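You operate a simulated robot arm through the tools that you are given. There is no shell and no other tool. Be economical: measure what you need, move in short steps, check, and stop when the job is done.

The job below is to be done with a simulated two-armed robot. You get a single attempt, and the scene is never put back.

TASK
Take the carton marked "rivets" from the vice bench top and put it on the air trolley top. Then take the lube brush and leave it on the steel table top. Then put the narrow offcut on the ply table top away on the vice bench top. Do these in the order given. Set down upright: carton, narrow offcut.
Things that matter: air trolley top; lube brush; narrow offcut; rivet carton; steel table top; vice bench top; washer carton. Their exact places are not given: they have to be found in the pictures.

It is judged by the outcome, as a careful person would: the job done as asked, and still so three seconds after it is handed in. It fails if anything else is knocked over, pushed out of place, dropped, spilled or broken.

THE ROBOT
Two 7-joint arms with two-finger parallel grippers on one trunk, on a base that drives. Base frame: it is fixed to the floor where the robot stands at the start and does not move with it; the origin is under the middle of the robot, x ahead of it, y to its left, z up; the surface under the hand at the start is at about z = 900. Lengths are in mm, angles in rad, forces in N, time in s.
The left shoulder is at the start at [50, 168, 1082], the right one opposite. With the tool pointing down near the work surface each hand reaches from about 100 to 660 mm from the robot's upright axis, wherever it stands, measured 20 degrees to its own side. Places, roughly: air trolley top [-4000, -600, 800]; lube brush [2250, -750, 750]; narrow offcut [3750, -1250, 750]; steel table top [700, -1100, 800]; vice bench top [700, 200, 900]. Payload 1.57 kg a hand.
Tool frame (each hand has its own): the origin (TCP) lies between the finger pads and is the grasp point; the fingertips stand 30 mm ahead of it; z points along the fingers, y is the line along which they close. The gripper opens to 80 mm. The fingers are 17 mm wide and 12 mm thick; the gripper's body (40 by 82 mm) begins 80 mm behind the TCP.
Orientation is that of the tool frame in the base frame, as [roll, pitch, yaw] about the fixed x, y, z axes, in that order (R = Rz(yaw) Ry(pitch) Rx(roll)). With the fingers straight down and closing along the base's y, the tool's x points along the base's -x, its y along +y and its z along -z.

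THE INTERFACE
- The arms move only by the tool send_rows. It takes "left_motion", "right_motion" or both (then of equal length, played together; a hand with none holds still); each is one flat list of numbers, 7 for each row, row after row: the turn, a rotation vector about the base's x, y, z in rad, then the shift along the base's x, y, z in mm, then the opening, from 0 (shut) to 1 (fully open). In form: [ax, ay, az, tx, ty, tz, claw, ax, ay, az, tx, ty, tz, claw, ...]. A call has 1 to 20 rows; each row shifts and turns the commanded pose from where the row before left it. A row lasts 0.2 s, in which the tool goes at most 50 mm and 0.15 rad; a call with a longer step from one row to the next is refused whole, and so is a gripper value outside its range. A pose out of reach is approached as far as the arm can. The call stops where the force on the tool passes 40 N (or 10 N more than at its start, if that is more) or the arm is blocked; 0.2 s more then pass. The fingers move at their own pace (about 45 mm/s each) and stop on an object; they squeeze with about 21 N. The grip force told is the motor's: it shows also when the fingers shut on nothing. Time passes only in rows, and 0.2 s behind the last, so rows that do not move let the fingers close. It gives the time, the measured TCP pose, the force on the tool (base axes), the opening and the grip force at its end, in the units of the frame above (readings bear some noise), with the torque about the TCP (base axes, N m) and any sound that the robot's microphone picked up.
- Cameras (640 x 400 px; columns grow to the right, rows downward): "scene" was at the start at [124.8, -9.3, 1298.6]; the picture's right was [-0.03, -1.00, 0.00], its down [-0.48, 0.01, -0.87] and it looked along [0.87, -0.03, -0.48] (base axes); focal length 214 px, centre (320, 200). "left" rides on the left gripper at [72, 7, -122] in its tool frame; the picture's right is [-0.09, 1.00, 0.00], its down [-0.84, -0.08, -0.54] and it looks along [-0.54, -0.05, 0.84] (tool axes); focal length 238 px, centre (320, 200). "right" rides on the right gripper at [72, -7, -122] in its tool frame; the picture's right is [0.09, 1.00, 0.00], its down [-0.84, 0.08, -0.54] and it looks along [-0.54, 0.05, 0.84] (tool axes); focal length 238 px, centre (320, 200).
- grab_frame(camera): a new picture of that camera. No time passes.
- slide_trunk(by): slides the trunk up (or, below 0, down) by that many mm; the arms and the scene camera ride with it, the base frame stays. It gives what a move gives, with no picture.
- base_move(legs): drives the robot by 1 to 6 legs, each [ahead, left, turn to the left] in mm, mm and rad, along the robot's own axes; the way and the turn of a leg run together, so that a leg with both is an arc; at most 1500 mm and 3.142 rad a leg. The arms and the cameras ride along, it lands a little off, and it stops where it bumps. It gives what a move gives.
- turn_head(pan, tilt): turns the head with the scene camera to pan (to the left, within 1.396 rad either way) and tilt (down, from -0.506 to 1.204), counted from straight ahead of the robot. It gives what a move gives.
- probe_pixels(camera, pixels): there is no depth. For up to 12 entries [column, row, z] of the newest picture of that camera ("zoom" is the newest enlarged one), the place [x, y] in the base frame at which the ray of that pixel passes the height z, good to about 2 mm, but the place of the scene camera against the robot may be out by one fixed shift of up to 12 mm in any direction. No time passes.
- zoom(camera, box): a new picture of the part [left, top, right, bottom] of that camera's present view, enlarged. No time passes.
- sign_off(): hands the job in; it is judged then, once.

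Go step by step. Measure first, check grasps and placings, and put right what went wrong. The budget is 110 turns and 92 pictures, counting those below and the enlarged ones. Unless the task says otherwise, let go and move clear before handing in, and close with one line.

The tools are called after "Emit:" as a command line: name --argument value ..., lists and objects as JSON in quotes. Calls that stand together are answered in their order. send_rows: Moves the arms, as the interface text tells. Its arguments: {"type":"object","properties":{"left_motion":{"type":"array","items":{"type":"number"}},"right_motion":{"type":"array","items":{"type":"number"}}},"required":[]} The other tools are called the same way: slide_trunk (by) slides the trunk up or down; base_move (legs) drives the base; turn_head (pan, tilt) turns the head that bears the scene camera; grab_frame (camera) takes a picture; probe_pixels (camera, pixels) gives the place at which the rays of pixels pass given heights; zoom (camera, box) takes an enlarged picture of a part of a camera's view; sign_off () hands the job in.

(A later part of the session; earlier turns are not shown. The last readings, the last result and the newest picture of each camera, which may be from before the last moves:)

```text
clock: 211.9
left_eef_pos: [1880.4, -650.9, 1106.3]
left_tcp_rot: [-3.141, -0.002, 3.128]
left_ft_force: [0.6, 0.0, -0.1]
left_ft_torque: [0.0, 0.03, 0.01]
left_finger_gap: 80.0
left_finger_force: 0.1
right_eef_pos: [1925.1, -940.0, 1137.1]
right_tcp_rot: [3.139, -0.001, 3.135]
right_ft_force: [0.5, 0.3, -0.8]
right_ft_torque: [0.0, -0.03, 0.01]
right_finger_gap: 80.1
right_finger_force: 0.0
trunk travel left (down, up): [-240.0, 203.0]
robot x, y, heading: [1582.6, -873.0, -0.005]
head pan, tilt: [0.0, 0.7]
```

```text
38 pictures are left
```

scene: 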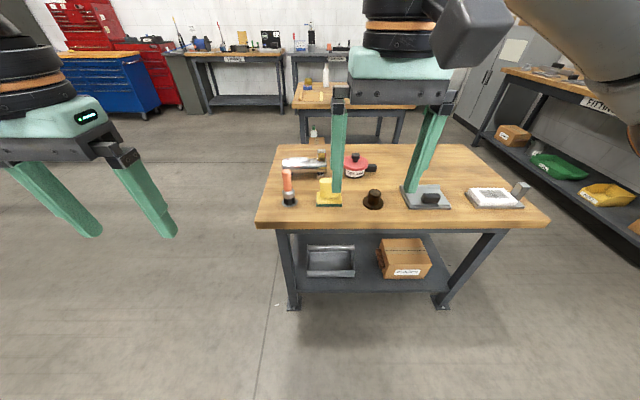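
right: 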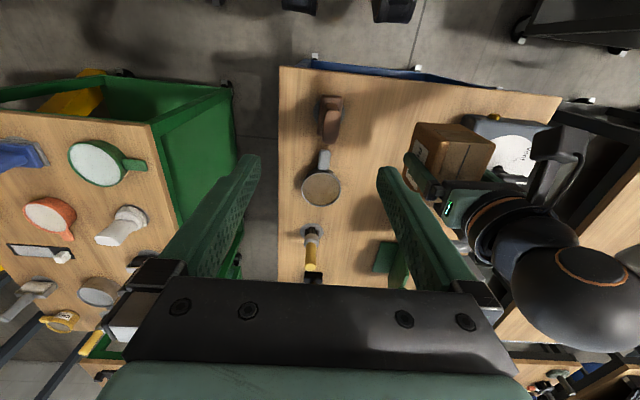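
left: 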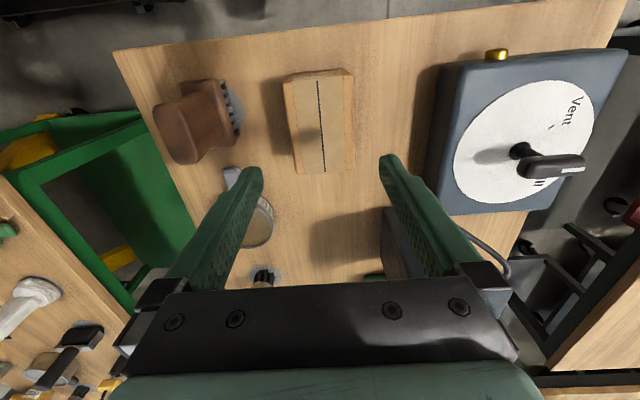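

The orange-handled brush stands at (288,188). I'll zoom on the table to check it and its neighbours.

Emit:
zoom --camera "scene" --box '[250, 130, 410, 230]'

```text
4.00 times, centred on (330, 180) of scene
```

zoom: 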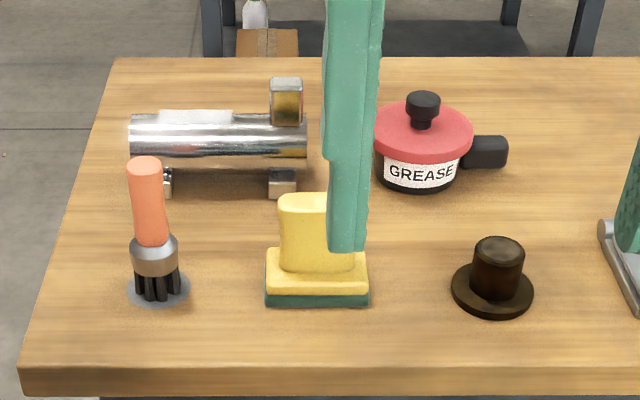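

This is the lube brush, beside the grease pot and standing on its bristles. I'll probe its base and top.

Emit:
probe_pixels --camera "zoom" --pixels '[[157, 292, 750], [144, 165, 850], [144, 165, 870], [144, 165, 890], [152, 250, 790], [25, 372, 750], [265, 300, 750], [130, 165, 870], [162, 165, 870]]'

Emit:
grab_frame --camera "left"

Emit:
grab_frame --camera "right"

```text
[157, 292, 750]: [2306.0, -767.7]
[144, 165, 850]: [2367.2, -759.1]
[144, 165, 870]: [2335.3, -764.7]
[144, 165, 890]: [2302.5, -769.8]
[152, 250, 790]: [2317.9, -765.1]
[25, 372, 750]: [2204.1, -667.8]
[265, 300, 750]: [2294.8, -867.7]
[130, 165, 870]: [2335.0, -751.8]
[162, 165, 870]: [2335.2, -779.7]
```

```text
36 pictures are left
```

left: 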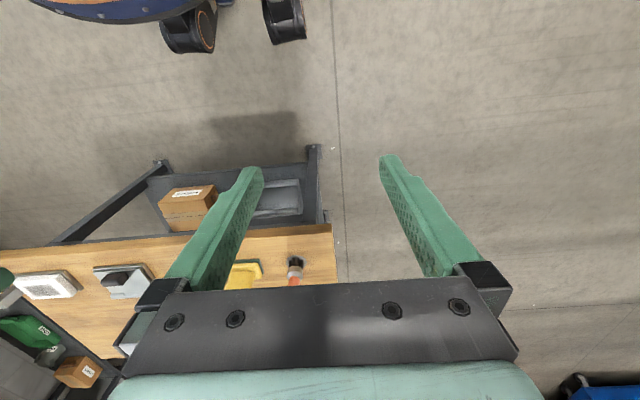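

```text
35 pictures are left
```

right: 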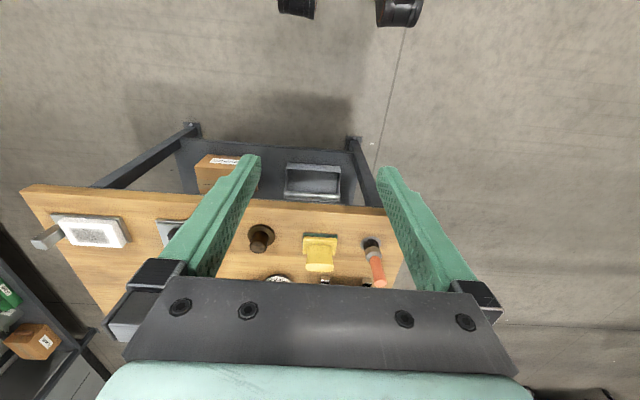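

The brush stands at about (2310,-767), with its top near z 885. I'll drive so that it lies about 400 ahead and 200 left.

Emit:
base_move --legs '[[0, -95, 0.005], [320, 0, 0]]'

Emit:
grab_frame --camera "left"

Emit:
grab_frame --camera "scene"

```text
clock: 215.2
left_eef_pos: [2196.7, -741.8, 1106.4]
left_tcp_rot: [3.141, -0.001, -3.139]
left_ft_force: [0.2, 0.3, -0.3]
left_ft_torque: [0.02, -0.01, -0.02]
left_finger_gap: 80.0
left_finger_force: 0.1
right_eef_pos: [2246.8, -1031.3, 1136.1]
right_tcp_rot: [3.139, 0.0, -3.136]
right_ft_force: [0.6, -0.4, 0.6]
right_ft_torque: [-0.02, 0.0, -0.01]
right_finger_gap: 79.9
right_finger_force: 0.0
trunk travel left (down, up): [-240.0, 203.0]
robot x, y, heading: [1906.4, -970.4, 0.01]
head pan, tilt: [0.0, 0.7]
```

```text
34 pictures are left
```

left: 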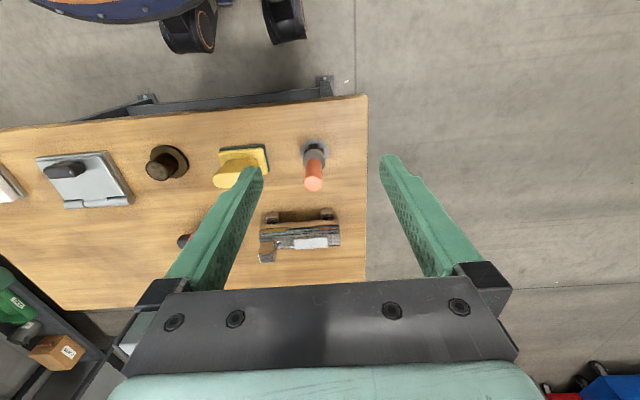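

```text
33 pictures are left
```

scene: 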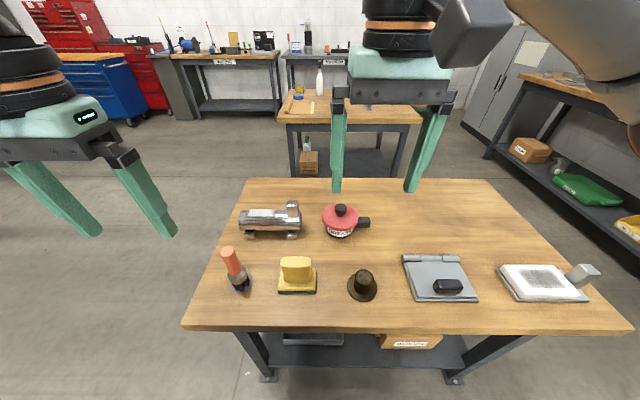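

The left camera sees the brush from its ferrule (314,150) to its handle top (313,184). I'll probe the place.

Emit:
probe_pixels --camera "left" --pixels '[[314, 150, 760], [314, 150, 790], [313, 184, 880], [313, 184, 870], [313, 184, 860], [303, 184, 870], [323, 184, 870], [366, 100, 750]]'

Emit:
probe_pixels --camera "scene" --pixels '[[240, 288, 750], [227, 249, 860], [227, 249, 870], [227, 249, 880], [237, 275, 790]]'

```text
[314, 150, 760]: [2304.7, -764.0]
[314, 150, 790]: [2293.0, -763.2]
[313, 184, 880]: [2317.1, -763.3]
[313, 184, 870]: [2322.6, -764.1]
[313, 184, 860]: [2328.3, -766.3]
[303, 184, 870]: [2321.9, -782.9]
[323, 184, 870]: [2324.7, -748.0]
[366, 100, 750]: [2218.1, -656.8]
```

```text
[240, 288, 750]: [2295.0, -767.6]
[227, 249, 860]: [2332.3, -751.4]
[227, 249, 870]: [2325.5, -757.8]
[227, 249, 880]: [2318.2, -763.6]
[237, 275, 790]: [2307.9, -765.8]
```

The brush axis is near (2312,-764). I'll move above it to z 950 and look.

Emit:
send_rows --left_motion '[0, 0, 0, 29, -5, -30, 1, 0, 0, 0, 29, -6, -35, 1, 0, 0, 0, 29, -5, -40, 1, 0, 0, 0, 28, -6, -40, 1, 0, 0, 0, 0, 0, 0, 1]'

Emit:
grab_frame --camera "left"

```text
clock: 216.4
left_eef_pos: [2312.9, -764.9, 963.3]
left_tcp_rot: [-3.14, 0.0, -3.141]
left_ft_force: [0.9, -0.3, -0.5]
left_ft_torque: [-0.03, -0.02, 0.0]
left_finger_gap: 79.8
left_finger_force: 0.0
right_eef_pos: [2246.2, -1031.0, 1135.9]
right_tcp_rot: [3.141, 0.001, -3.133]
right_ft_force: [0.3, -0.3, -0.3]
right_ft_torque: [0.03, 0.01, -0.01]
right_finger_gap: 80.2
right_finger_force: 0.1
trunk travel left (down, up): [-240.0, 203.0]
robot x, y, heading: [1904.7, -966.1, 0.01]
head pan, tilt: [0.0, 0.7]
```

```text
32 pictures are left
```

left: 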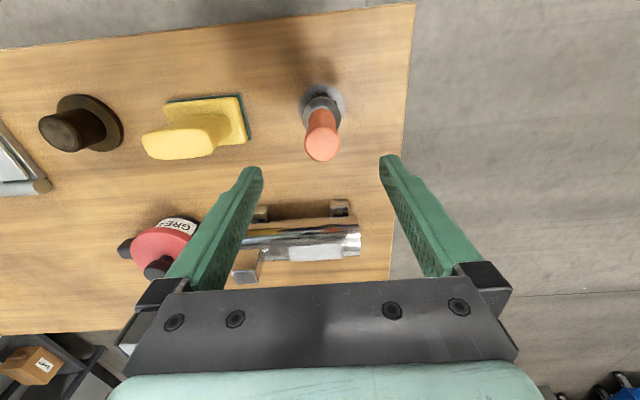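

Emit:
probe_pixels --camera "left" --pixels '[[322, 148, 885], [322, 148, 870], [322, 105, 770], [305, 148, 880], [339, 148, 880]]'

```text
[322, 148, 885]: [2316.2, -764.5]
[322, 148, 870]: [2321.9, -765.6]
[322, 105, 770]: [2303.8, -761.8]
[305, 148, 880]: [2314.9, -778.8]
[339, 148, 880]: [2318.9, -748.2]
```

The brush axis lines up with the TCP (about 2314,-764). I'll go down to z≈852 and close, then check the grip.

Emit:
send_rows --left_motion '[0, 0, 0, 0, 0, -35, 1, 0, 0, 0, 0, 0, -35, 1, 0, 0, 0, 0, 0, -25, 1, 0, 0, 0, 0, 0, -16, 1, 0, 0, 0, 0, 0, 0, 0, 0, 0, 0, 0, 0, 0, 0, 0, 0, 0, 0, 0, 0, 0, 0, 0, 0, 0, 0, 0, 0]'

Emit:
grab_frame --camera "left"

```text
clock: 218.2
left_eef_pos: [2314.8, -763.7, 853.7]
left_tcp_rot: [3.141, -0.002, -3.141]
left_ft_force: [0.3, 0.2, 0.2]
left_ft_torque: [-0.02, 0.01, 0.0]
left_finger_gap: 29.7
left_finger_force: 20.9
right_eef_pos: [2247.3, -1031.7, 1137.5]
right_tcp_rot: [3.139, 0.0, -3.133]
right_ft_force: [0.3, 0.1, -0.3]
right_ft_torque: [0.03, 0.0, -0.02]
right_finger_gap: 79.7
right_finger_force: 0.1
trunk travel left (down, up): [-240.0, 203.0]
robot x, y, heading: [1907.9, -969.3, 0.012]
head pan, tilt: [0.0, 0.7]
```

```text
31 pictures are left
```

left: 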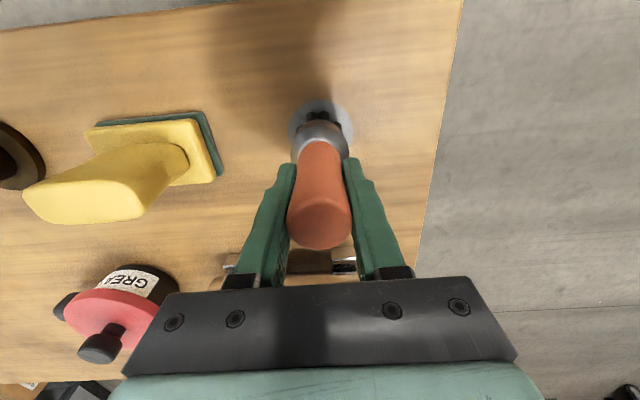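

The brush is held by its handle (gap 29.7). I'll lift it, draw it in, and drive back to the steel table's south end, facing +y.

Emit:
send_rows --left_motion '[0, 0, 0, 0, 0, 20, 0, 0, 0, 0, 0, 0, 40, 0, 0, 0, 0, 0, 0, 45, 0, 0, 0, 0, 0, 0, 45, 0, 0, 0, 0, -30, 0, 40, 0, 0, 0, 0, -40, 0, 20, 0, 0, 0, 0, -40, 0, 0, 0]'

Emit:
base_move --legs '[[-330, 0, -0.01], [0, -1180, 0], [-960, 0, 0], [0, 0, 1.57]]'

Emit:
turn_head --pan 0.15 --tilt 0.6

Emit:
grab_frame --camera "scene"

```text
clock: 219.8
left_eef_pos: [2203.4, -762.7, 1062.8]
left_tcp_rot: [3.139, -0.001, -3.141]
left_ft_force: [0.3, 0.3, -3.1]
left_ft_torque: [0.0, -0.02, 0.01]
left_finger_gap: 29.5
left_finger_force: 21.5
right_eef_pos: [2246.6, -1032.2, 1137.5]
right_tcp_rot: [3.139, 0.002, -3.133]
right_ft_force: [-0.3, -0.5, -0.6]
right_ft_torque: [-0.01, 0.0, -0.01]
right_finger_gap: 80.2
right_finger_force: 0.0
trunk travel left (down, up): [-240.0, 203.0]
robot x, y, heading: [1903.9, -970.0, 0.011]
head pan, tilt: [0.0, 0.7]
```

```text
clock: 240.6
left_eef_pos: [429.2, -1844.3, 1062.5]
left_tcp_rot: [3.142, -0.002, -1.62]
left_ft_force: [0.7, -0.1, -2.3]
left_ft_torque: [0.01, -0.05, -0.01]
left_finger_gap: 29.6
left_finger_force: 21.1
right_eef_pos: [696.9, -1814.2, 1136.5]
right_tcp_rot: [3.139, -0.001, -1.613]
right_ft_force: [0.4, -0.4, -0.4]
right_ft_torque: [0.0, 0.05, 0.02]
right_finger_gap: 80.1
right_finger_force: 0.0
trunk travel left (down, up): [-240.0, 203.0]
robot x, y, heading: [616.1, -2152.9, 1.534]
head pan, tilt: [0.0, 0.7]
```

```text
clock: 241.3
left_eef_pos: [429.4, -1843.5, 1062.3]
left_tcp_rot: [-3.14, -0.002, -1.619]
left_ft_force: [0.8, 0.0, -3.6]
left_ft_torque: [-0.02, 0.0, 0.0]
left_finger_gap: 29.8
left_finger_force: 21.1
right_eef_pos: [696.9, -1814.5, 1136.7]
right_tcp_rot: [3.139, -0.002, -1.613]
right_ft_force: [0.2, 0.9, 0.4]
right_ft_torque: [-0.02, 0.0, 0.0]
right_finger_gap: 80.1
right_finger_force: 0.1
trunk travel left (down, up): [-240.0, 203.0]
robot x, y, heading: [618.8, -2150.1, 1.528]
head pan, tilt: [0.15, 0.6]
```

```text
30 pictures are left
```

scene: 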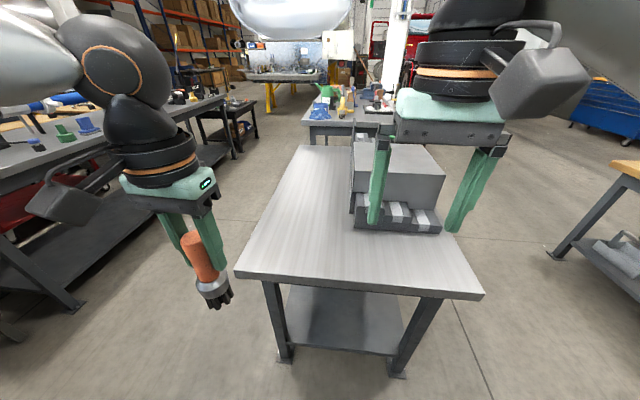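

The brush is still held. The steel table's near-left area around (300,235) is clear. I'll probe its corners.

Emit:
probe_pixels --camera "scene" --pixels '[[236, 274, 800], [482, 297, 800], [300, 235, 800], [355, 228, 800], [320, 245, 800], [285, 358, 0], [400, 375, 0]]'

```text
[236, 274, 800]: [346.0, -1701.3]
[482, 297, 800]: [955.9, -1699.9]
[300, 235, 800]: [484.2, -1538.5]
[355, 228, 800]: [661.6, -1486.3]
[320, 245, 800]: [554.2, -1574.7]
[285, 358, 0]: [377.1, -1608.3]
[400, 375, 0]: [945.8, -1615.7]
```

Comparing two views puts the steel table's top nearer z≈750, with the corner at about (320,-1656). I'll drive 220 ahead, move the brush over (470,-1510), and descend by feel.

Emit:
base_move --legs '[[220, 0, 0.03]]'

Emit:
send_rows --left_motion '[0, 0, 0, 10, 30, -20, 0, 0, 0, 0, 10, 30, -25, 0, 0, 0, 0, 10, 30, -25, 0, 0, 0, 0, 0, 24, -30, 0, 0, 0, 0, 0, 0, -30, 0, 0, 0, 0, 0, 0, 0, 0]'

Emit:
grab_frame --camera "scene"

```text
clock: 242.9
left_eef_pos: [428.9, -1632.4, 1062.3]
left_tcp_rot: [-3.14, -0.002, -1.599]
left_ft_force: [-0.4, 0.5, -1.8]
left_ft_torque: [0.01, -0.04, -0.01]
left_finger_gap: 29.3
left_finger_force: 21.1
right_eef_pos: [696.8, -1598.3, 1135.9]
right_tcp_rot: [3.14, 0.0, -1.592]
right_ft_force: [0.2, -0.8, -0.3]
right_ft_torque: [-0.01, -0.03, -0.02]
right_finger_gap: 80.2
right_finger_force: 0.1
trunk travel left (down, up): [-240.0, 203.0]
robot x, y, heading: [625.6, -1941.5, 1.553]
head pan, tilt: [0.15, 0.6]
```

```text
clock: 244.3
left_eef_pos: [463.1, -1519.5, 931.4]
left_tcp_rot: [-3.141, -0.001, -1.599]
left_ft_force: [-0.6, -1.0, -2.2]
left_ft_torque: [0.0, 0.0, 0.01]
left_finger_gap: 29.3
left_finger_force: 20.5
right_eef_pos: [696.7, -1598.6, 1136.9]
right_tcp_rot: [3.14, 0.0, -1.591]
right_ft_force: [0.1, 0.2, 0.2]
right_ft_torque: [-0.01, -0.03, -0.02]
right_finger_gap: 80.0
right_finger_force: 0.0
trunk travel left (down, up): [-240.0, 203.0]
robot x, y, heading: [625.1, -1935.8, 1.553]
head pan, tilt: [0.15, 0.6]
```

```text
29 pictures are left
```

scene: 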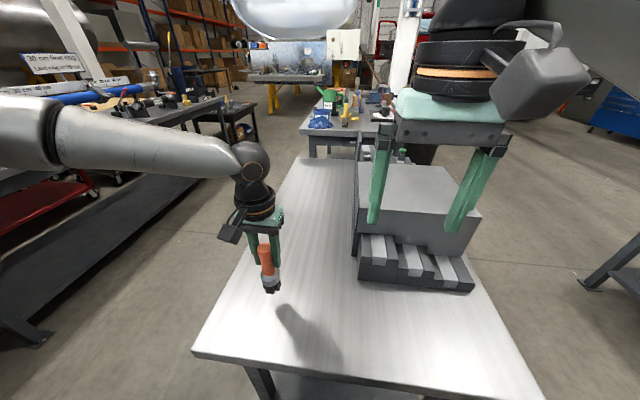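

The brush hangs over the clear surface. I'll descend in short rows until contact.

Emit:
send_rows --left_motion '[0, 0, 0, 5, 5, -12, 0, 0, 0, 0, 0, 0, -5, 0, 0, 0, 0, 0, 0, -5, 0, 0, 0, 0, 0, 0, -5, 0, 0, 0, 0, 0, 0, -3, 0]'

Emit:
zoom --camera "scene" --box '[200, 200, 360, 360]'

```text
clock: 245.5
left_eef_pos: [465.3, -1515.3, 902.8]
left_tcp_rot: [-3.141, -0.002, -1.598]
left_ft_force: [-0.4, 1.0, -1.9]
left_ft_torque: [0.0, 0.04, -0.03]
left_finger_gap: 29.4
left_finger_force: 21.0
right_eef_pos: [696.2, -1599.8, 1137.5]
right_tcp_rot: [3.14, 0.0, -1.591]
right_ft_force: [0.0, -0.4, -0.2]
right_ft_torque: [0.02, 0.03, -0.02]
right_finger_gap: 80.0
right_finger_force: 0.1
trunk travel left (down, up): [-240.0, 203.0]
robot x, y, heading: [628.9, -1939.1, 1.549]
head pan, tilt: [0.15, 0.6]
```

```text
2.50 times, centred on (280, 280) of scene
```

zoom: 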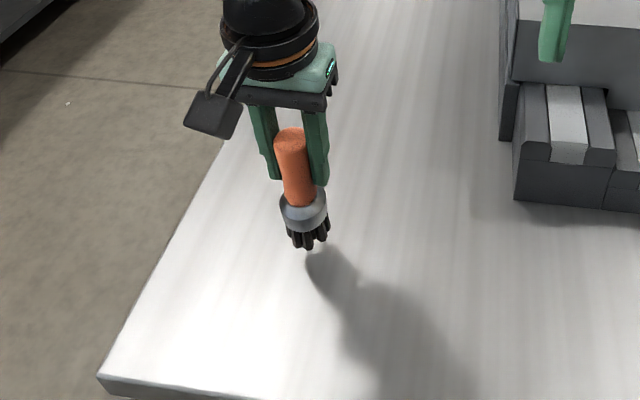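

The shadow is close below the bristles but not yet joined, so I'll go on down.

Emit:
send_rows --left_motion '[0, 0, 0, 0, 0, -5, 0, 0, 0, 0, 0, 0, -5, 0, 0, 0, 0, 0, 0, -5, 0, 0, 0, 0, 0, 0, -5, 0, 0, 0, 0, 0, 0, -3, 0, 0, 0, 0, 0, 0, -3, 0]'

Emit:
zoom --camera "scene" --box '[200, 200, 360, 360]'

```text
clock: 246.9
left_eef_pos: [464.0, -1513.6, 876.2]
left_tcp_rot: [3.14, -0.001, -1.6]
left_ft_force: [-1.1, 0.2, -3.8]
left_ft_torque: [0.0, 0.06, 0.03]
left_finger_gap: 29.4
left_finger_force: 20.8
right_eef_pos: [697.9, -1598.4, 1137.7]
right_tcp_rot: [3.14, 0.0, -1.592]
right_ft_force: [-0.3, -0.4, -0.3]
right_ft_torque: [0.01, -0.01, 0.04]
right_finger_gap: 80.0
right_finger_force: 0.0
trunk travel left (down, up): [-240.0, 203.0]
robot x, y, heading: [626.2, -1936.7, 1.547]
head pan, tilt: [0.15, 0.6]
```

```text
2.50 times, centred on (280, 280) of scene
```

zoom: 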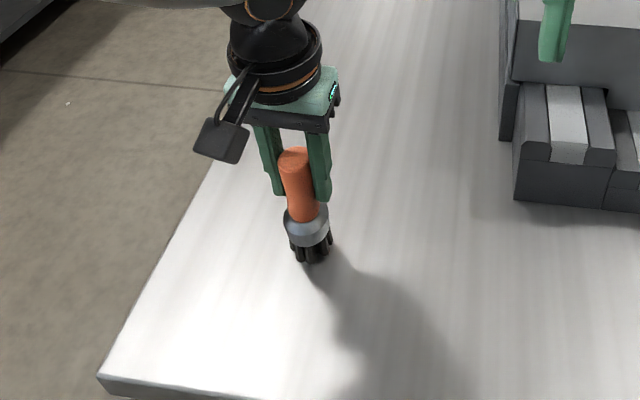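

Almost touching; I'll step down 2 mm at a time.

Emit:
send_rows --left_motion '[0, 0, 0, 0, 0, -3, 0, 0, 0, 0, 0, 0, -3, 0, 0, 0, 0, 0, 0, -2, 0, 0, 0, 0, 0, 0, -2, 0, 0, 0, 0, 0, 0, -2, 0]'

```text
clock: 248.1
left_eef_pos: [464.3, -1515.6, 865.6]
left_tcp_rot: [-3.141, 0.002, -1.599]
left_ft_force: [-3.5, -1.4, 17.5]
left_ft_torque: [-0.05, 0.43, 0.0]
left_finger_gap: 29.7
left_finger_force: 21.0
right_eef_pos: [696.9, -1600.3, 1136.9]
right_tcp_rot: [3.139, 0.001, -1.591]
right_ft_force: [0.3, -0.2, -0.4]
right_ft_torque: [-0.03, 0.0, 0.0]
right_finger_gap: 79.9
right_finger_force: 0.1
trunk travel left (down, up): [-240.0, 203.0]
robot x, y, heading: [618.2, -1937.2, 1.552]
head pan, tilt: [0.15, 0.6]
```

Contact (17.5 N). I'll ease up 1 mm, open and rise straight up.

Emit:
send_rows --left_motion '[0, 0, 0, 0, 0, 1, 0, 0, 0, 0, 0, 0, 0, 0.5, 0, 0, 0, 0, 0, 0, 1, 0, 0, 0, 0, 0, 0, 1, 0, 0, 0, 0, 0, 0, 1, 0, 0, 0, 0, 0, 20, 1, 0, 0, 0, 0, 0, 40, 1, 0, 0, 0, 0, 0, 45, 1, 0, 0, 0, 0, 0, 45, 1, 0, 0, 0, 0, -30, 40, 1, 0, 0, 0, 0, -40, 20, 1, 0, 0, 0, 0, -40, 0, 1]'

Emit:
grab_frame --camera "scene"

```text
clock: 250.7
left_eef_pos: [464.5, -1625.0, 1078.7]
left_tcp_rot: [-3.141, -0.001, -1.597]
left_ft_force: [0.1, 0.2, -0.3]
left_ft_torque: [0.02, 0.01, 0.01]
left_finger_gap: 79.9
left_finger_force: 0.0
right_eef_pos: [697.1, -1599.9, 1136.9]
right_tcp_rot: [3.141, 0.001, -1.593]
right_ft_force: [-0.5, -0.6, -0.3]
right_ft_torque: [-0.01, -0.02, -0.03]
right_finger_gap: 80.0
right_finger_force: 0.0
trunk travel left (down, up): [-240.0, 203.0]
robot x, y, heading: [625.6, -1941.1, 1.552]
head pan, tilt: [0.15, 0.6]
```

```text
26 pictures are left
```

scene: 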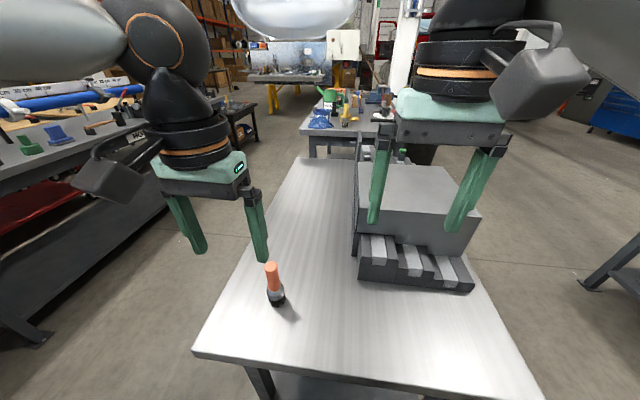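

The lube brush stands on the steel table at scene (275,285), and the hand is clear. Now I'll drive east and look for the ply table with the offcut.

Emit:
base_move --legs '[[-180, 0, 0], [0, 0, -1.552], [1250, 0, 0]]'

Emit:
turn_head --pan 0.1 --tilt 0.4

Emit:
grab_frame --camera "scene"

```text
clock: 261.9
left_eef_pos: [2181.6, -1962.6, 1079.8]
left_tcp_rot: [3.141, 0.001, 3.128]
left_ft_force: [-0.6, 0.4, -0.5]
left_ft_torque: [-0.02, -0.02, 0.04]
left_finger_gap: 80.0
left_finger_force: 0.1
right_eef_pos: [2210.0, -2192.6, 1137.5]
right_tcp_rot: [3.139, 0.0, 3.135]
right_ft_force: [0.1, -0.6, -0.4]
right_ft_torque: [-0.02, 0.03, -0.01]
right_finger_gap: 80.2
right_finger_force: 0.1
trunk travel left (down, up): [-240.0, 203.0]
robot x, y, heading: [1870.8, -2127.0, -0.006]
head pan, tilt: [0.15, 0.6]
```

```text
clock: 262.7
left_eef_pos: [2181.0, -1961.7, 1079.8]
left_tcp_rot: [3.14, 0.0, 3.128]
left_ft_force: [-1.2, 0.0, 1.3]
left_ft_torque: [-0.02, 0.0, 0.03]
left_finger_gap: 80.1
left_finger_force: 0.0
right_eef_pos: [2210.0, -2191.7, 1138.3]
right_tcp_rot: [3.142, 0.001, 3.135]
right_ft_force: [0.3, 0.4, -0.7]
right_ft_torque: [0.0, 0.02, 0.03]
right_finger_gap: 79.8
right_finger_force: 0.0
trunk travel left (down, up): [-240.0, 203.0]
robot x, y, heading: [1871.7, -2124.1, -0.005]
head pan, tilt: [0.099, 0.4]
```

```text
25 pictures are left
```

scene: 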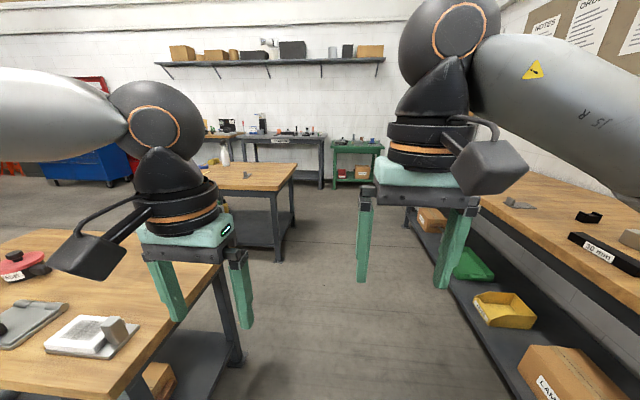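

The second wooden table is at (262,178), and a dark piece stands at (247,174). A bench runs along the right. I'll probe the passage and the table, and zoom on the piece.

Emit:
probe_pixels --camera "scene" --pixels '[[488, 205, 800], [618, 280, 800], [238, 365, 0], [215, 265, 750], [275, 190, 750], [297, 165, 750], [280, 258, 0], [215, 180, 750], [510, 385, 200], [247, 178, 750]]'

Emit:
zoom --camera "scene" --box '[200, 140, 312, 210]'

```text
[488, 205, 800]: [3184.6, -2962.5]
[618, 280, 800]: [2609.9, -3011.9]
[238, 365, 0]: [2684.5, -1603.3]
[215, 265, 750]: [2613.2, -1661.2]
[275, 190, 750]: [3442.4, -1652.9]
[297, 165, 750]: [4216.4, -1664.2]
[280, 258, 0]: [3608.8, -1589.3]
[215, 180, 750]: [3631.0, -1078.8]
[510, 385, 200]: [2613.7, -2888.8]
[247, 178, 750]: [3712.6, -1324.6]
```

```text
5.71 times, centred on (256, 175) of scene
```

zoom: 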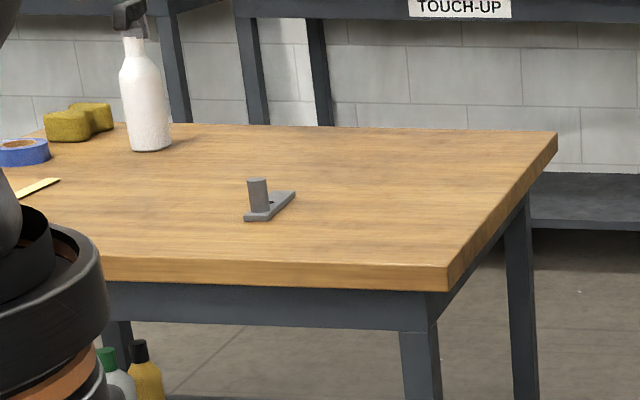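

The narrow offcut is the small grey plate with a post, at zoom (265,200), near (3740,-1300). I'll drive between the two tables on its −x side and look closer.

Emit:
base_move --legs '[[1220, 0, 0.005], [0, 650, 0]]'

Emit:
turn_head --pan 0.2 --tilt 0.6

Emit:
grab_frame --camera "scene"

Emit:
grab_frame --camera "left"

```text
clock: 274.5
left_eef_pos: [3392.5, -1323.3, 1078.6]
left_tcp_rot: [3.141, 0.0, 3.119]
left_ft_force: [0.7, 1.1, -0.7]
left_ft_torque: [0.03, 0.0, 0.01]
left_finger_gap: 80.0
left_finger_force: 0.0
right_eef_pos: [3420.2, -1556.1, 1136.6]
right_tcp_rot: [3.139, 0.0, 3.127]
right_ft_force: [0.5, 0.7, -0.4]
right_ft_torque: [0.0, 0.02, -0.01]
right_finger_gap: 79.8
right_finger_force: 0.1
trunk travel left (down, up): [-240.0, 203.0]
robot x, y, heading: [3082.0, -1481.8, -0.016]
head pan, tilt: [0.099, 0.4]
```

```text
clock: 275.2
left_eef_pos: [3392.8, -1324.3, 1078.3]
left_tcp_rot: [-3.141, 0.001, 3.118]
left_ft_force: [-0.3, -0.3, 0.7]
left_ft_torque: [0.0, 0.02, 0.03]
left_finger_gap: 79.7
left_finger_force: 0.1
right_eef_pos: [3419.4, -1554.6, 1137.6]
right_tcp_rot: [3.141, 0.0, 3.125]
right_ft_force: [0.0, -0.5, 0.4]
right_ft_torque: [0.0, 0.0, 0.03]
right_finger_gap: 79.9
right_finger_force: 0.1
trunk travel left (down, up): [-240.0, 203.0]
robot x, y, heading: [3082.0, -1484.2, -0.014]
head pan, tilt: [0.201, 0.6]
```

```text
23 pictures are left
```

scene: 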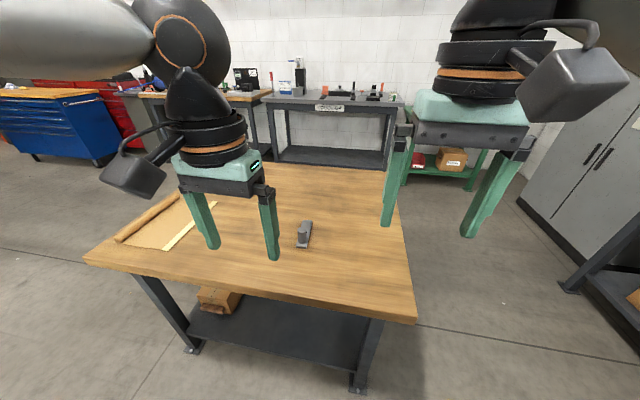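

```text
22 pictures are left
```

left: 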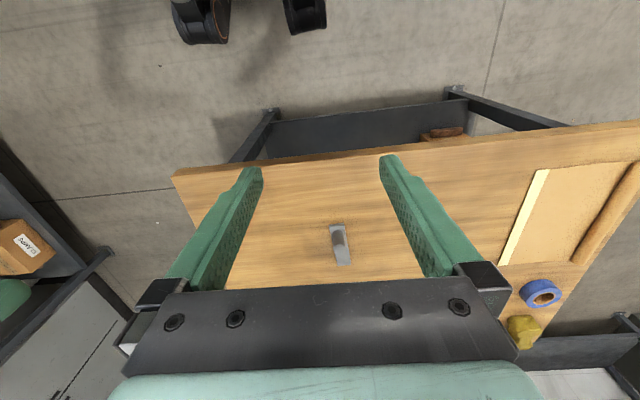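

The offcut shows in the left camera at (340,243), with its post at the near end. I'll probe it in both views, with the table's edge.

Emit:
probe_pixels --camera "left" --pixels '[[340, 243, 755], [332, 226, 755], [346, 264, 755], [338, 230, 800], [330, 158, 750], [172, 175, 750], [330, 158, 790]]'

Emit:
zoom --camera "scene" --box '[256, 200, 352, 260]'

Emit:
probe_pixels --camera "zoom" --pixels '[[300, 310, 755], [300, 290, 755]]'

Emit:
probe_pixels --camera "scene" --pixels '[[302, 245, 755], [304, 225, 800], [85, 262, 750], [415, 322, 750]]'

```text
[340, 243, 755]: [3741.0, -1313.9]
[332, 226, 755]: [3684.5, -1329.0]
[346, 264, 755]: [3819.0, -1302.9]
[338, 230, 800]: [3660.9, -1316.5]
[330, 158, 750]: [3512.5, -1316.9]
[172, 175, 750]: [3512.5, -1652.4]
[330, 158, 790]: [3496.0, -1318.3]
```

```text
6.67 times, centred on (304, 230) of scene
```

zoom: 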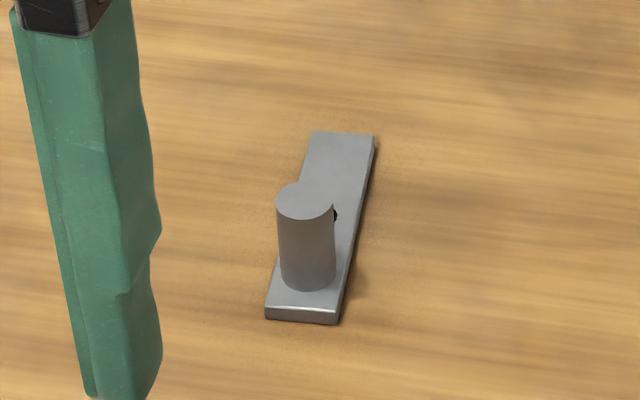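

```text
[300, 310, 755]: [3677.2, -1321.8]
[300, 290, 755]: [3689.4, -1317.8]
```

```text
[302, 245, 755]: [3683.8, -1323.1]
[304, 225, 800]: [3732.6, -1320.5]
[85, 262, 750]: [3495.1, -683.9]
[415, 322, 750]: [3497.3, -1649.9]
```

The table top is near z 750. The offcut's plate runs from x≈3680 to 3810, with a round post near (3695,-1320). I'll probe the post's height, then drive nearer and lower the trunk a little.

Emit:
probe_pixels --camera "zoom" --pixels '[[305, 200, 790], [305, 200, 800], [305, 200, 810], [305, 200, 820], [307, 280, 760], [277, 205, 805], [333, 205, 805], [265, 312, 755], [340, 315, 755], [343, 132, 760]]'

Emit:
base_move --legs '[[0, -30, 0.015], [165, 0, 0]]'

Emit:
slide_trunk --by -60

Emit:
grab_frame --camera "left"

```text
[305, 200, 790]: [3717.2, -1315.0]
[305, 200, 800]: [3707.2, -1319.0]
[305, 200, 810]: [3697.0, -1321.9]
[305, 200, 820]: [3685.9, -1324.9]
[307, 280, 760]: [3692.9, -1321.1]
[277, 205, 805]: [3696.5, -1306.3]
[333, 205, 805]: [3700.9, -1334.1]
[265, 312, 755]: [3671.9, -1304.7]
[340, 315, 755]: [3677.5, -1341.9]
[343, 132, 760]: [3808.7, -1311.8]
```

```text
clock: 277.2
left_eef_pos: [3556.9, -1348.7, 1078.0]
left_tcp_rot: [-3.141, -0.002, 3.131]
left_ft_force: [-0.4, 0.1, 0.8]
left_ft_torque: [-0.02, 0.06, 0.01]
left_finger_gap: 80.1
left_finger_force: 0.0
right_eef_pos: [3587.4, -1580.8, 1136.5]
right_tcp_rot: [3.139, 0.0, 3.139]
right_ft_force: [0.5, 0.4, -0.5]
right_ft_torque: [0.01, 0.0, 0.01]
right_finger_gap: 80.3
right_finger_force: 0.1
trunk travel left (down, up): [-240.0, 203.0]
robot x, y, heading: [3245.1, -1510.5, -0.002]
head pan, tilt: [0.201, 0.6]
```

```text
clock: 278.2
left_eef_pos: [3556.3, -1349.8, 1019.9]
left_tcp_rot: [-3.141, 0.0, 3.131]
left_ft_force: [0.1, -0.7, 0.3]
left_ft_torque: [0.01, -0.01, 0.0]
left_finger_gap: 79.9
left_finger_force: 0.1
right_eef_pos: [3586.2, -1580.3, 1077.3]
right_tcp_rot: [3.14, 0.0, 3.138]
right_ft_force: [-0.4, 0.0, 0.1]
right_ft_torque: [0.0, -0.04, -0.02]
right_finger_gap: 80.1
right_finger_force: 0.1
trunk travel left (down, up): [-180.0, 263.0]
robot x, y, heading: [3244.0, -1513.2, -0.004]
head pan, tilt: [0.201, 0.6]
```

```text
20 pictures are left
```

left: 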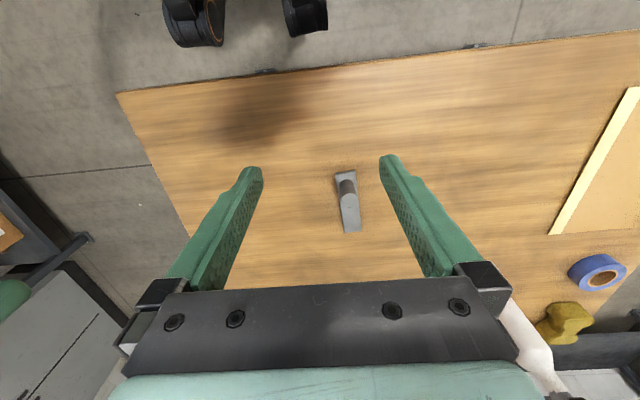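

The post (top z≈810, 28 mm thick) is the handle. Closing along the plate's length resists tipping best. I'll turn the hand to yaw≈1.65 and go above the post.

Emit:
send_rows --left_motion '[0, 0, -0.148, 14, 2.9, -9, 1, 0, 0, -0.148, 14, 2.9, -9, 1, 0, 0, -0.148, 14, 2.9, -9, 1, 0, 0, -0.148, 14, 2.9, -9, 1, 0, 0, -0.148, 14, 2.9, -9, 1, 0, 0, -0.148, 14, 2.9, -9, 1, 0, 0, -0.148, 14, 2.9, -9, 1, 0, 0, -0.148, 14, 2.9, -9, 1, 0, 0, -0.148, 14, 2.9, -9, 1, 0, 0, -0.148, 14, 2.9, -9, 1, 0, 0, 0, 0, 0, 0, 1]'

Emit:
grab_frame --camera "left"

```text
clock: 280.6
left_eef_pos: [3698.5, -1319.1, 930.5]
left_tcp_rot: [-3.141, -0.001, 1.651]
left_ft_force: [0.0, 0.1, -0.4]
left_ft_torque: [-0.04, 0.0, 0.01]
left_finger_gap: 79.9
left_finger_force: 0.1
right_eef_pos: [3586.1, -1580.8, 1077.0]
right_tcp_rot: [3.14, -0.001, 3.138]
right_ft_force: [0.2, 0.2, 0.0]
right_ft_torque: [-0.01, -0.03, -0.02]
right_finger_gap: 79.8
right_finger_force: 0.0
trunk travel left (down, up): [-180.0, 263.0]
robot x, y, heading: [3243.7, -1513.0, -0.002]
head pan, tilt: [0.201, 0.6]
```

```text
19 pictures are left
```

left: 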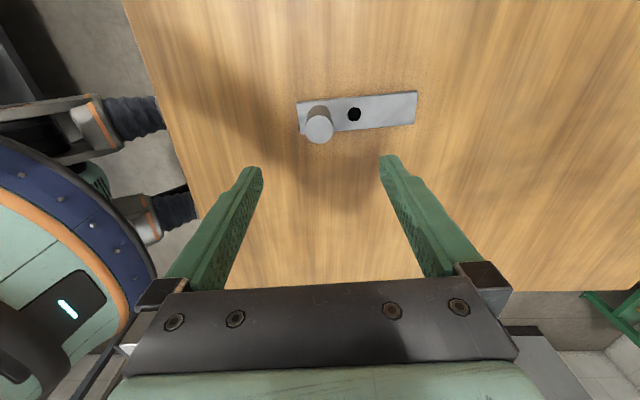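

Emit:
probe_pixels --camera "left" --pixels '[[320, 130, 810], [320, 130, 800], [320, 112, 762], [300, 104, 755], [416, 93, 755], [300, 136, 755], [416, 124, 755]]'

```text
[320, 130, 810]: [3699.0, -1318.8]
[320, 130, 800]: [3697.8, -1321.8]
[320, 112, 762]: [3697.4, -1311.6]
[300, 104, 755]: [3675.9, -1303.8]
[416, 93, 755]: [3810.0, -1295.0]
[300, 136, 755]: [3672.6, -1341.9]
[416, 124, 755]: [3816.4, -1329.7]
```

The post is centred under the TCP (3698,-1319). I'll descend to z≈798 and close on it.

Emit:
send_rows --left_motion '[0, 0, 0, 0, 0, -35, 1, 0, 0, 0, 0, 0, -35, 1, 0, 0, 0, 0, 0, -30, 1, 0, 0, 0, 0, 0, -20, 1, 0, 0, 0, 0, 0, -12, 1, 0, 0, 0, 0, 0, 0, 0, 0, 0, 0, 0, 0, 0, 0, 0, 0, 0, 0, 0, 0, 0, 0, 0, 0, 0, 0, 0, 0]'

Emit:
grab_frame --camera "left"

```text
clock: 282.6
left_eef_pos: [3698.4, -1321.5, 800.1]
left_tcp_rot: [3.138, 0.0, 1.651]
left_ft_force: [-1.9, -1.0, 21.0]
left_ft_torque: [0.02, 0.85, 0.0]
left_finger_gap: 27.5
left_finger_force: 20.7
right_eef_pos: [3583.9, -1583.1, 1078.6]
right_tcp_rot: [3.141, 0.004, 3.139]
right_ft_force: [0.3, -0.4, -0.4]
right_ft_torque: [-0.02, 0.02, -0.01]
right_finger_gap: 80.1
right_finger_force: 0.1
trunk travel left (down, up): [-180.0, 263.0]
robot x, y, heading: [3245.5, -1513.0, 0.002]
head pan, tilt: [0.201, 0.6]
```

```text
18 pictures are left
```

left: 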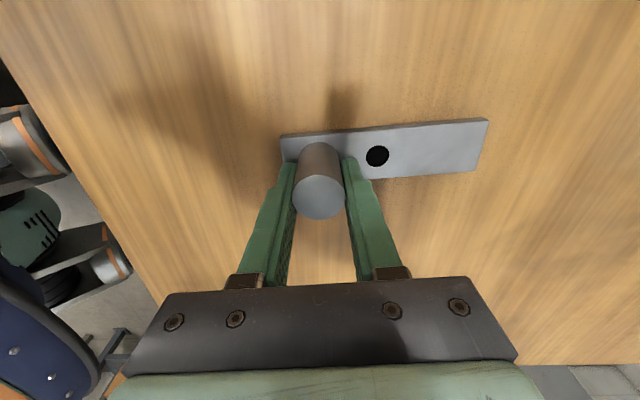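

The fingers grip the post (gap 27.5), with the tips touching the plate. I'll lift, draw in, and check that it hangs level.

Emit:
send_rows --left_motion '[0, 0, 0, 0, 0, 10, 0, 0, 0, 0, 0, 0, 30, 0, 0, 0, 0, 0, 0, 45, 0, 0, 0, 0, 0, 0, 45, 0, 0, 0, 0, 0, 0, 45, 0, 0, 0, 0, -30, 0, 40, 0, 0, 0, 0, -40, 0, 0, 0, 0, 0, 0, -40, 0, 0, 0]'

Emit:
grab_frame --camera "left"

```text
clock: 284.4
left_eef_pos: [3586.4, -1319.5, 1011.3]
left_tcp_rot: [3.141, 0.0, 1.652]
left_ft_force: [0.0, -0.2, -6.5]
left_ft_torque: [-0.1, 0.17, -0.01]
left_finger_gap: 27.8
left_finger_force: 21.1
right_eef_pos: [3586.1, -1579.8, 1076.8]
right_tcp_rot: [-3.141, 0.0, 3.14]
right_ft_force: [0.3, -0.3, -0.8]
right_ft_torque: [0.02, -0.03, 0.0]
right_finger_gap: 80.1
right_finger_force: 0.0
trunk travel left (down, up): [-180.0, 263.0]
robot x, y, heading: [3243.5, -1511.4, -0.004]
head pan, tilt: [0.201, 0.6]
```

```text
17 pictures are left
```

left: 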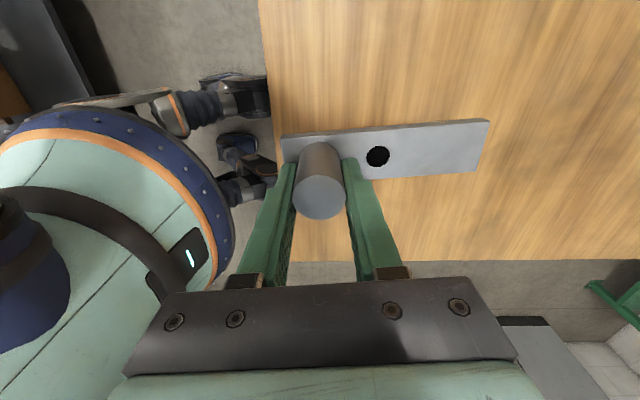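

The offcut hangs level in the grip (0.66 kg). I'll drive back around the steel table to the aisle in front of the vice bench, still facing +x.

Emit:
base_move --legs '[[-165, 0, 0.004], [0, -630, 0], [-1130, 0, 0], [-1130, 0, 0], [-1130, 0, 0]]'

Emit:
turn_head --pan 0.6 --tilt 0.5

Emit:
grab_frame --camera "scene"

```text
clock: 307.4
left_eef_pos: [98.1, -1862.7, 1010.5]
left_tcp_rot: [-3.14, 0.0, 1.64]
left_ft_force: [0.2, 0.4, -6.9]
left_ft_torque: [-0.07, 0.18, -0.01]
left_finger_gap: 27.8
left_finger_force: 21.1
right_eef_pos: [96.4, -2123.9, 1076.5]
right_tcp_rot: [3.14, 0.0, 3.126]
right_ft_force: [-0.2, -0.6, 0.0]
right_ft_torque: [-0.01, 0.01, 0.02]
right_finger_gap: 80.2
right_finger_force: 0.1
trunk travel left (down, up): [-180.0, 263.0]
robot x, y, heading: [-239.2, -2058.3, -0.014]
head pan, tilt: [0.201, 0.6]
```

```text
clock: 308.3
left_eef_pos: [98.4, -1862.8, 1010.3]
left_tcp_rot: [-3.141, 0.0, 1.641]
left_ft_force: [0.0, -0.3, -7.1]
left_ft_torque: [-0.06, 0.14, 0.0]
left_finger_gap: 27.8
left_finger_force: 21.2
right_eef_pos: [94.9, -2124.9, 1076.4]
right_tcp_rot: [3.14, 0.001, 3.125]
right_ft_force: [0.3, -0.4, 0.3]
right_ft_torque: [0.04, -0.01, 0.01]
right_finger_gap: 80.0
right_finger_force: 0.2
trunk travel left (down, up): [-180.0, 263.0]
robot x, y, heading: [-241.5, -2050.8, -0.016]
head pan, tilt: [0.6, 0.499]
```

```text
16 pictures are left
```

scene: 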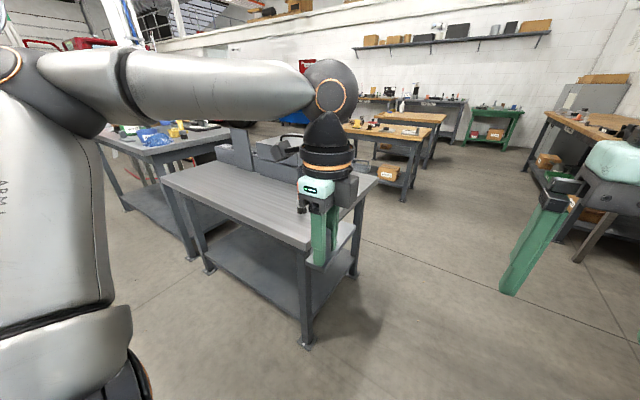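

The path is clear. I'll strafe +y along the benches to face the vice bench, raise the trunk 130 mm and look for a free spot.

Emit:
base_move --legs '[[-60, 0, 0.016], [0, 1015, 0], [0, 1015, 0]]'

Emit:
slide_trunk --by 130

Emit:
turn_head --pan 0.15 --tilt 0.7

Emit:
grab_frame --camera "scene"

```text
clock: 326.6
left_eef_pos: [61.8, 131.6, 1010.8]
left_tcp_rot: [-3.139, 0.0, 1.638]
left_ft_force: [-0.1, -0.7, -8.0]
left_ft_torque: [-0.06, 0.15, 0.02]
left_finger_gap: 27.6
left_finger_force: 21.5
right_eef_pos: [58.9, -128.8, 1076.5]
right_tcp_rot: [3.139, 0.0, 3.123]
right_ft_force: [0.2, -0.8, 0.3]
right_ft_torque: [0.01, -0.02, 0.01]
right_finger_gap: 80.0
right_finger_force: 0.0
trunk travel left (down, up): [-180.0, 263.0]
robot x, y, heading: [-279.0, -56.6, -0.016]
head pan, tilt: [0.6, 0.499]
```

```text
clock: 328.2
left_eef_pos: [61.8, 131.6, 1140.6]
left_tcp_rot: [-3.141, 0.002, 1.636]
left_ft_force: [0.9, -0.3, -5.6]
left_ft_torque: [-0.04, 0.19, 0.03]
left_finger_gap: 27.9
left_finger_force: 20.7
right_eef_pos: [61.0, -129.7, 1207.2]
right_tcp_rot: [3.14, -0.001, 3.125]
right_ft_force: [0.2, -0.2, 0.2]
right_ft_torque: [0.01, 0.03, 0.01]
right_finger_gap: 80.2
right_finger_force: 0.2
trunk travel left (down, up): [-310.0, 133.0]
robot x, y, heading: [-282.6, -58.4, -0.018]
head pan, tilt: [0.6, 0.499]
```

```text
clock: 329.1
left_eef_pos: [62.9, 132.2, 1140.3]
left_tcp_rot: [-3.14, -0.001, 1.637]
left_ft_force: [0.5, 0.2, -7.4]
left_ft_torque: [-0.02, 0.19, 0.0]
left_finger_gap: 27.8
left_finger_force: 21.1
right_eef_pos: [59.4, -129.2, 1206.3]
right_tcp_rot: [3.139, -0.001, 3.124]
right_ft_force: [0.5, 0.1, 0.0]
right_ft_torque: [0.0, -0.02, 0.0]
right_finger_gap: 80.1
right_finger_force: 0.1
trunk travel left (down, up): [-310.0, 133.0]
robot x, y, heading: [-282.2, -57.9, -0.018]
head pan, tilt: [0.15, 0.7]
```

```text
15 pictures are left
```

scene: 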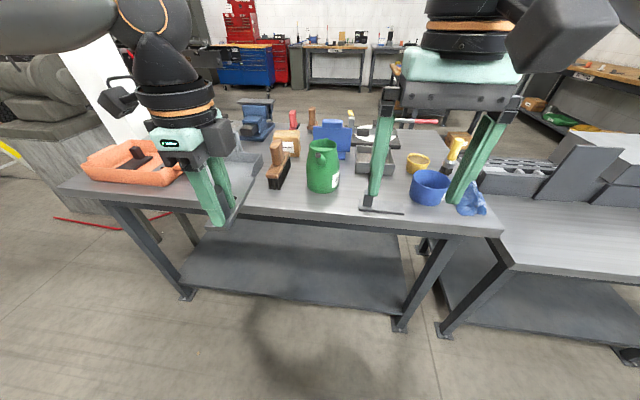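

The bench front strip is free between the edge and the wire brush and watering can, around scene (265,200). I'll drive ahead 230, turn the hand so the plate lies along the edge, and look down.

Emit:
base_move --legs '[[230, 0, 0.018]]'

Emit:
send_rows --left_motion '[0, 0, 0.15, 0, 0, 0, 0, 0, 0, 0.15, 0, 0, 0, 0, 0, 0, 0.15, 0, 0, 0, 0, 0, 0, 0.15, 0, 0, 0, 0, 0, 0, 0.15, 0, 0, 0, 0, 0, 0, 0.15, 0, 0, 0, 0, 0, 0, 0.15, 0, 0, 0, 0, 0, 0, 0.15, 0, 0, 0, 0, 0, 0, 0.15, 0, 0, 0, 0, 0, 0, 0.15, 0, 0, 0, 0, 0, 0, 0, 0, 0, 0, 0]'

Emit:
grab_frame --camera "left"

Emit:
grab_frame --camera "scene"

```text
clock: 330.8
left_eef_pos: [284.6, 135.5, 1140.8]
left_tcp_rot: [-3.14, 0.0, 1.654]
left_ft_force: [0.9, -0.1, -7.1]
left_ft_torque: [-0.03, 0.2, -0.02]
left_finger_gap: 27.8
left_finger_force: 20.8
right_eef_pos: [286.0, -125.6, 1207.1]
right_tcp_rot: [3.139, -0.001, 3.14]
right_ft_force: [-0.2, 0.5, 0.8]
right_ft_torque: [0.02, 0.03, -0.01]
right_finger_gap: 80.0
right_finger_force: 0.0
trunk travel left (down, up): [-310.0, 133.0]
robot x, y, heading: [-59.2, -58.7, 0.001]
head pan, tilt: [0.15, 0.7]
```

```text
clock: 333.2
left_eef_pos: [283.2, 135.1, 1140.5]
left_tcp_rot: [3.141, -0.002, -3.127]
left_ft_force: [-0.1, 0.7, -7.0]
left_ft_torque: [-0.19, -0.04, 0.01]
left_finger_gap: 28.2
left_finger_force: 21.2
right_eef_pos: [283.9, -124.9, 1207.4]
right_tcp_rot: [3.14, 0.0, 3.138]
right_ft_force: [-0.9, -0.3, 0.3]
right_ft_torque: [-0.02, 0.0, 0.03]
right_finger_gap: 80.2
right_finger_force: 0.0
trunk travel left (down, up): [-310.0, 133.0]
robot x, y, heading: [-59.1, -61.1, -0.001]
head pan, tilt: [0.15, 0.7]
```

```text
14 pictures are left
```

left: 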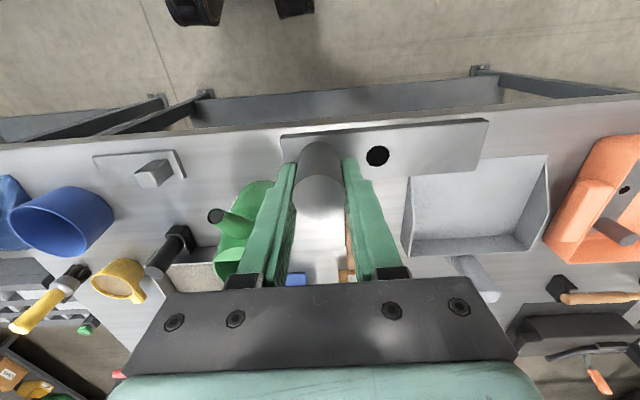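

```text
13 pictures are left
```

scene: 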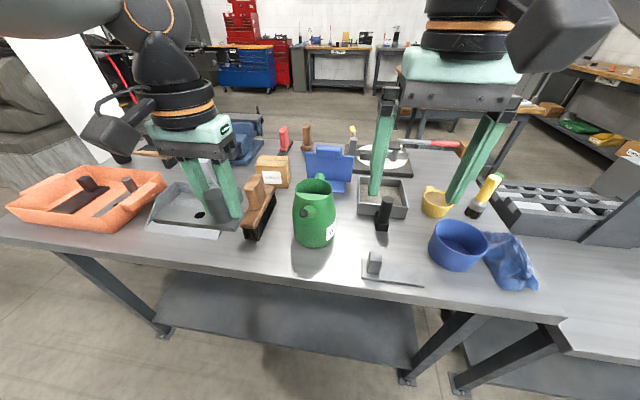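

The front strip is visible. I'll probe its limits: the brush's near end (248,240), the can's base (312,248), the dustpan lip (185,235) and the bench edge.

Emit:
probe_pixels --camera "scene" --pixels '[[250, 240, 900], [242, 232, 900], [312, 250, 900], [295, 243, 900], [218, 238, 900], [150, 228, 900], [250, 274, 900], [150, 262, 900], [362, 278, 900]]'

Emit:
probe_pixels --camera "left" --pixels '[[410, 250, 900], [408, 180, 900], [240, 140, 900], [560, 105, 900], [225, 180, 960], [350, 262, 900]]'

```text
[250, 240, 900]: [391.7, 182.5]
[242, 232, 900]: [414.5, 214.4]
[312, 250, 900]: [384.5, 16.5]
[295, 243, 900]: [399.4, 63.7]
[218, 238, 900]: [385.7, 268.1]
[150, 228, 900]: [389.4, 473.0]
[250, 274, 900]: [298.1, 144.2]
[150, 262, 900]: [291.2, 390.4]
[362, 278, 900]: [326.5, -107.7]
```

```text
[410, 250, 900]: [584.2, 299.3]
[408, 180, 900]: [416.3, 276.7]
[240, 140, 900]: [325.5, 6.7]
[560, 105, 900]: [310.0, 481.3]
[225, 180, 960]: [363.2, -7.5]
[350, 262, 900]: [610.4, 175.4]
```

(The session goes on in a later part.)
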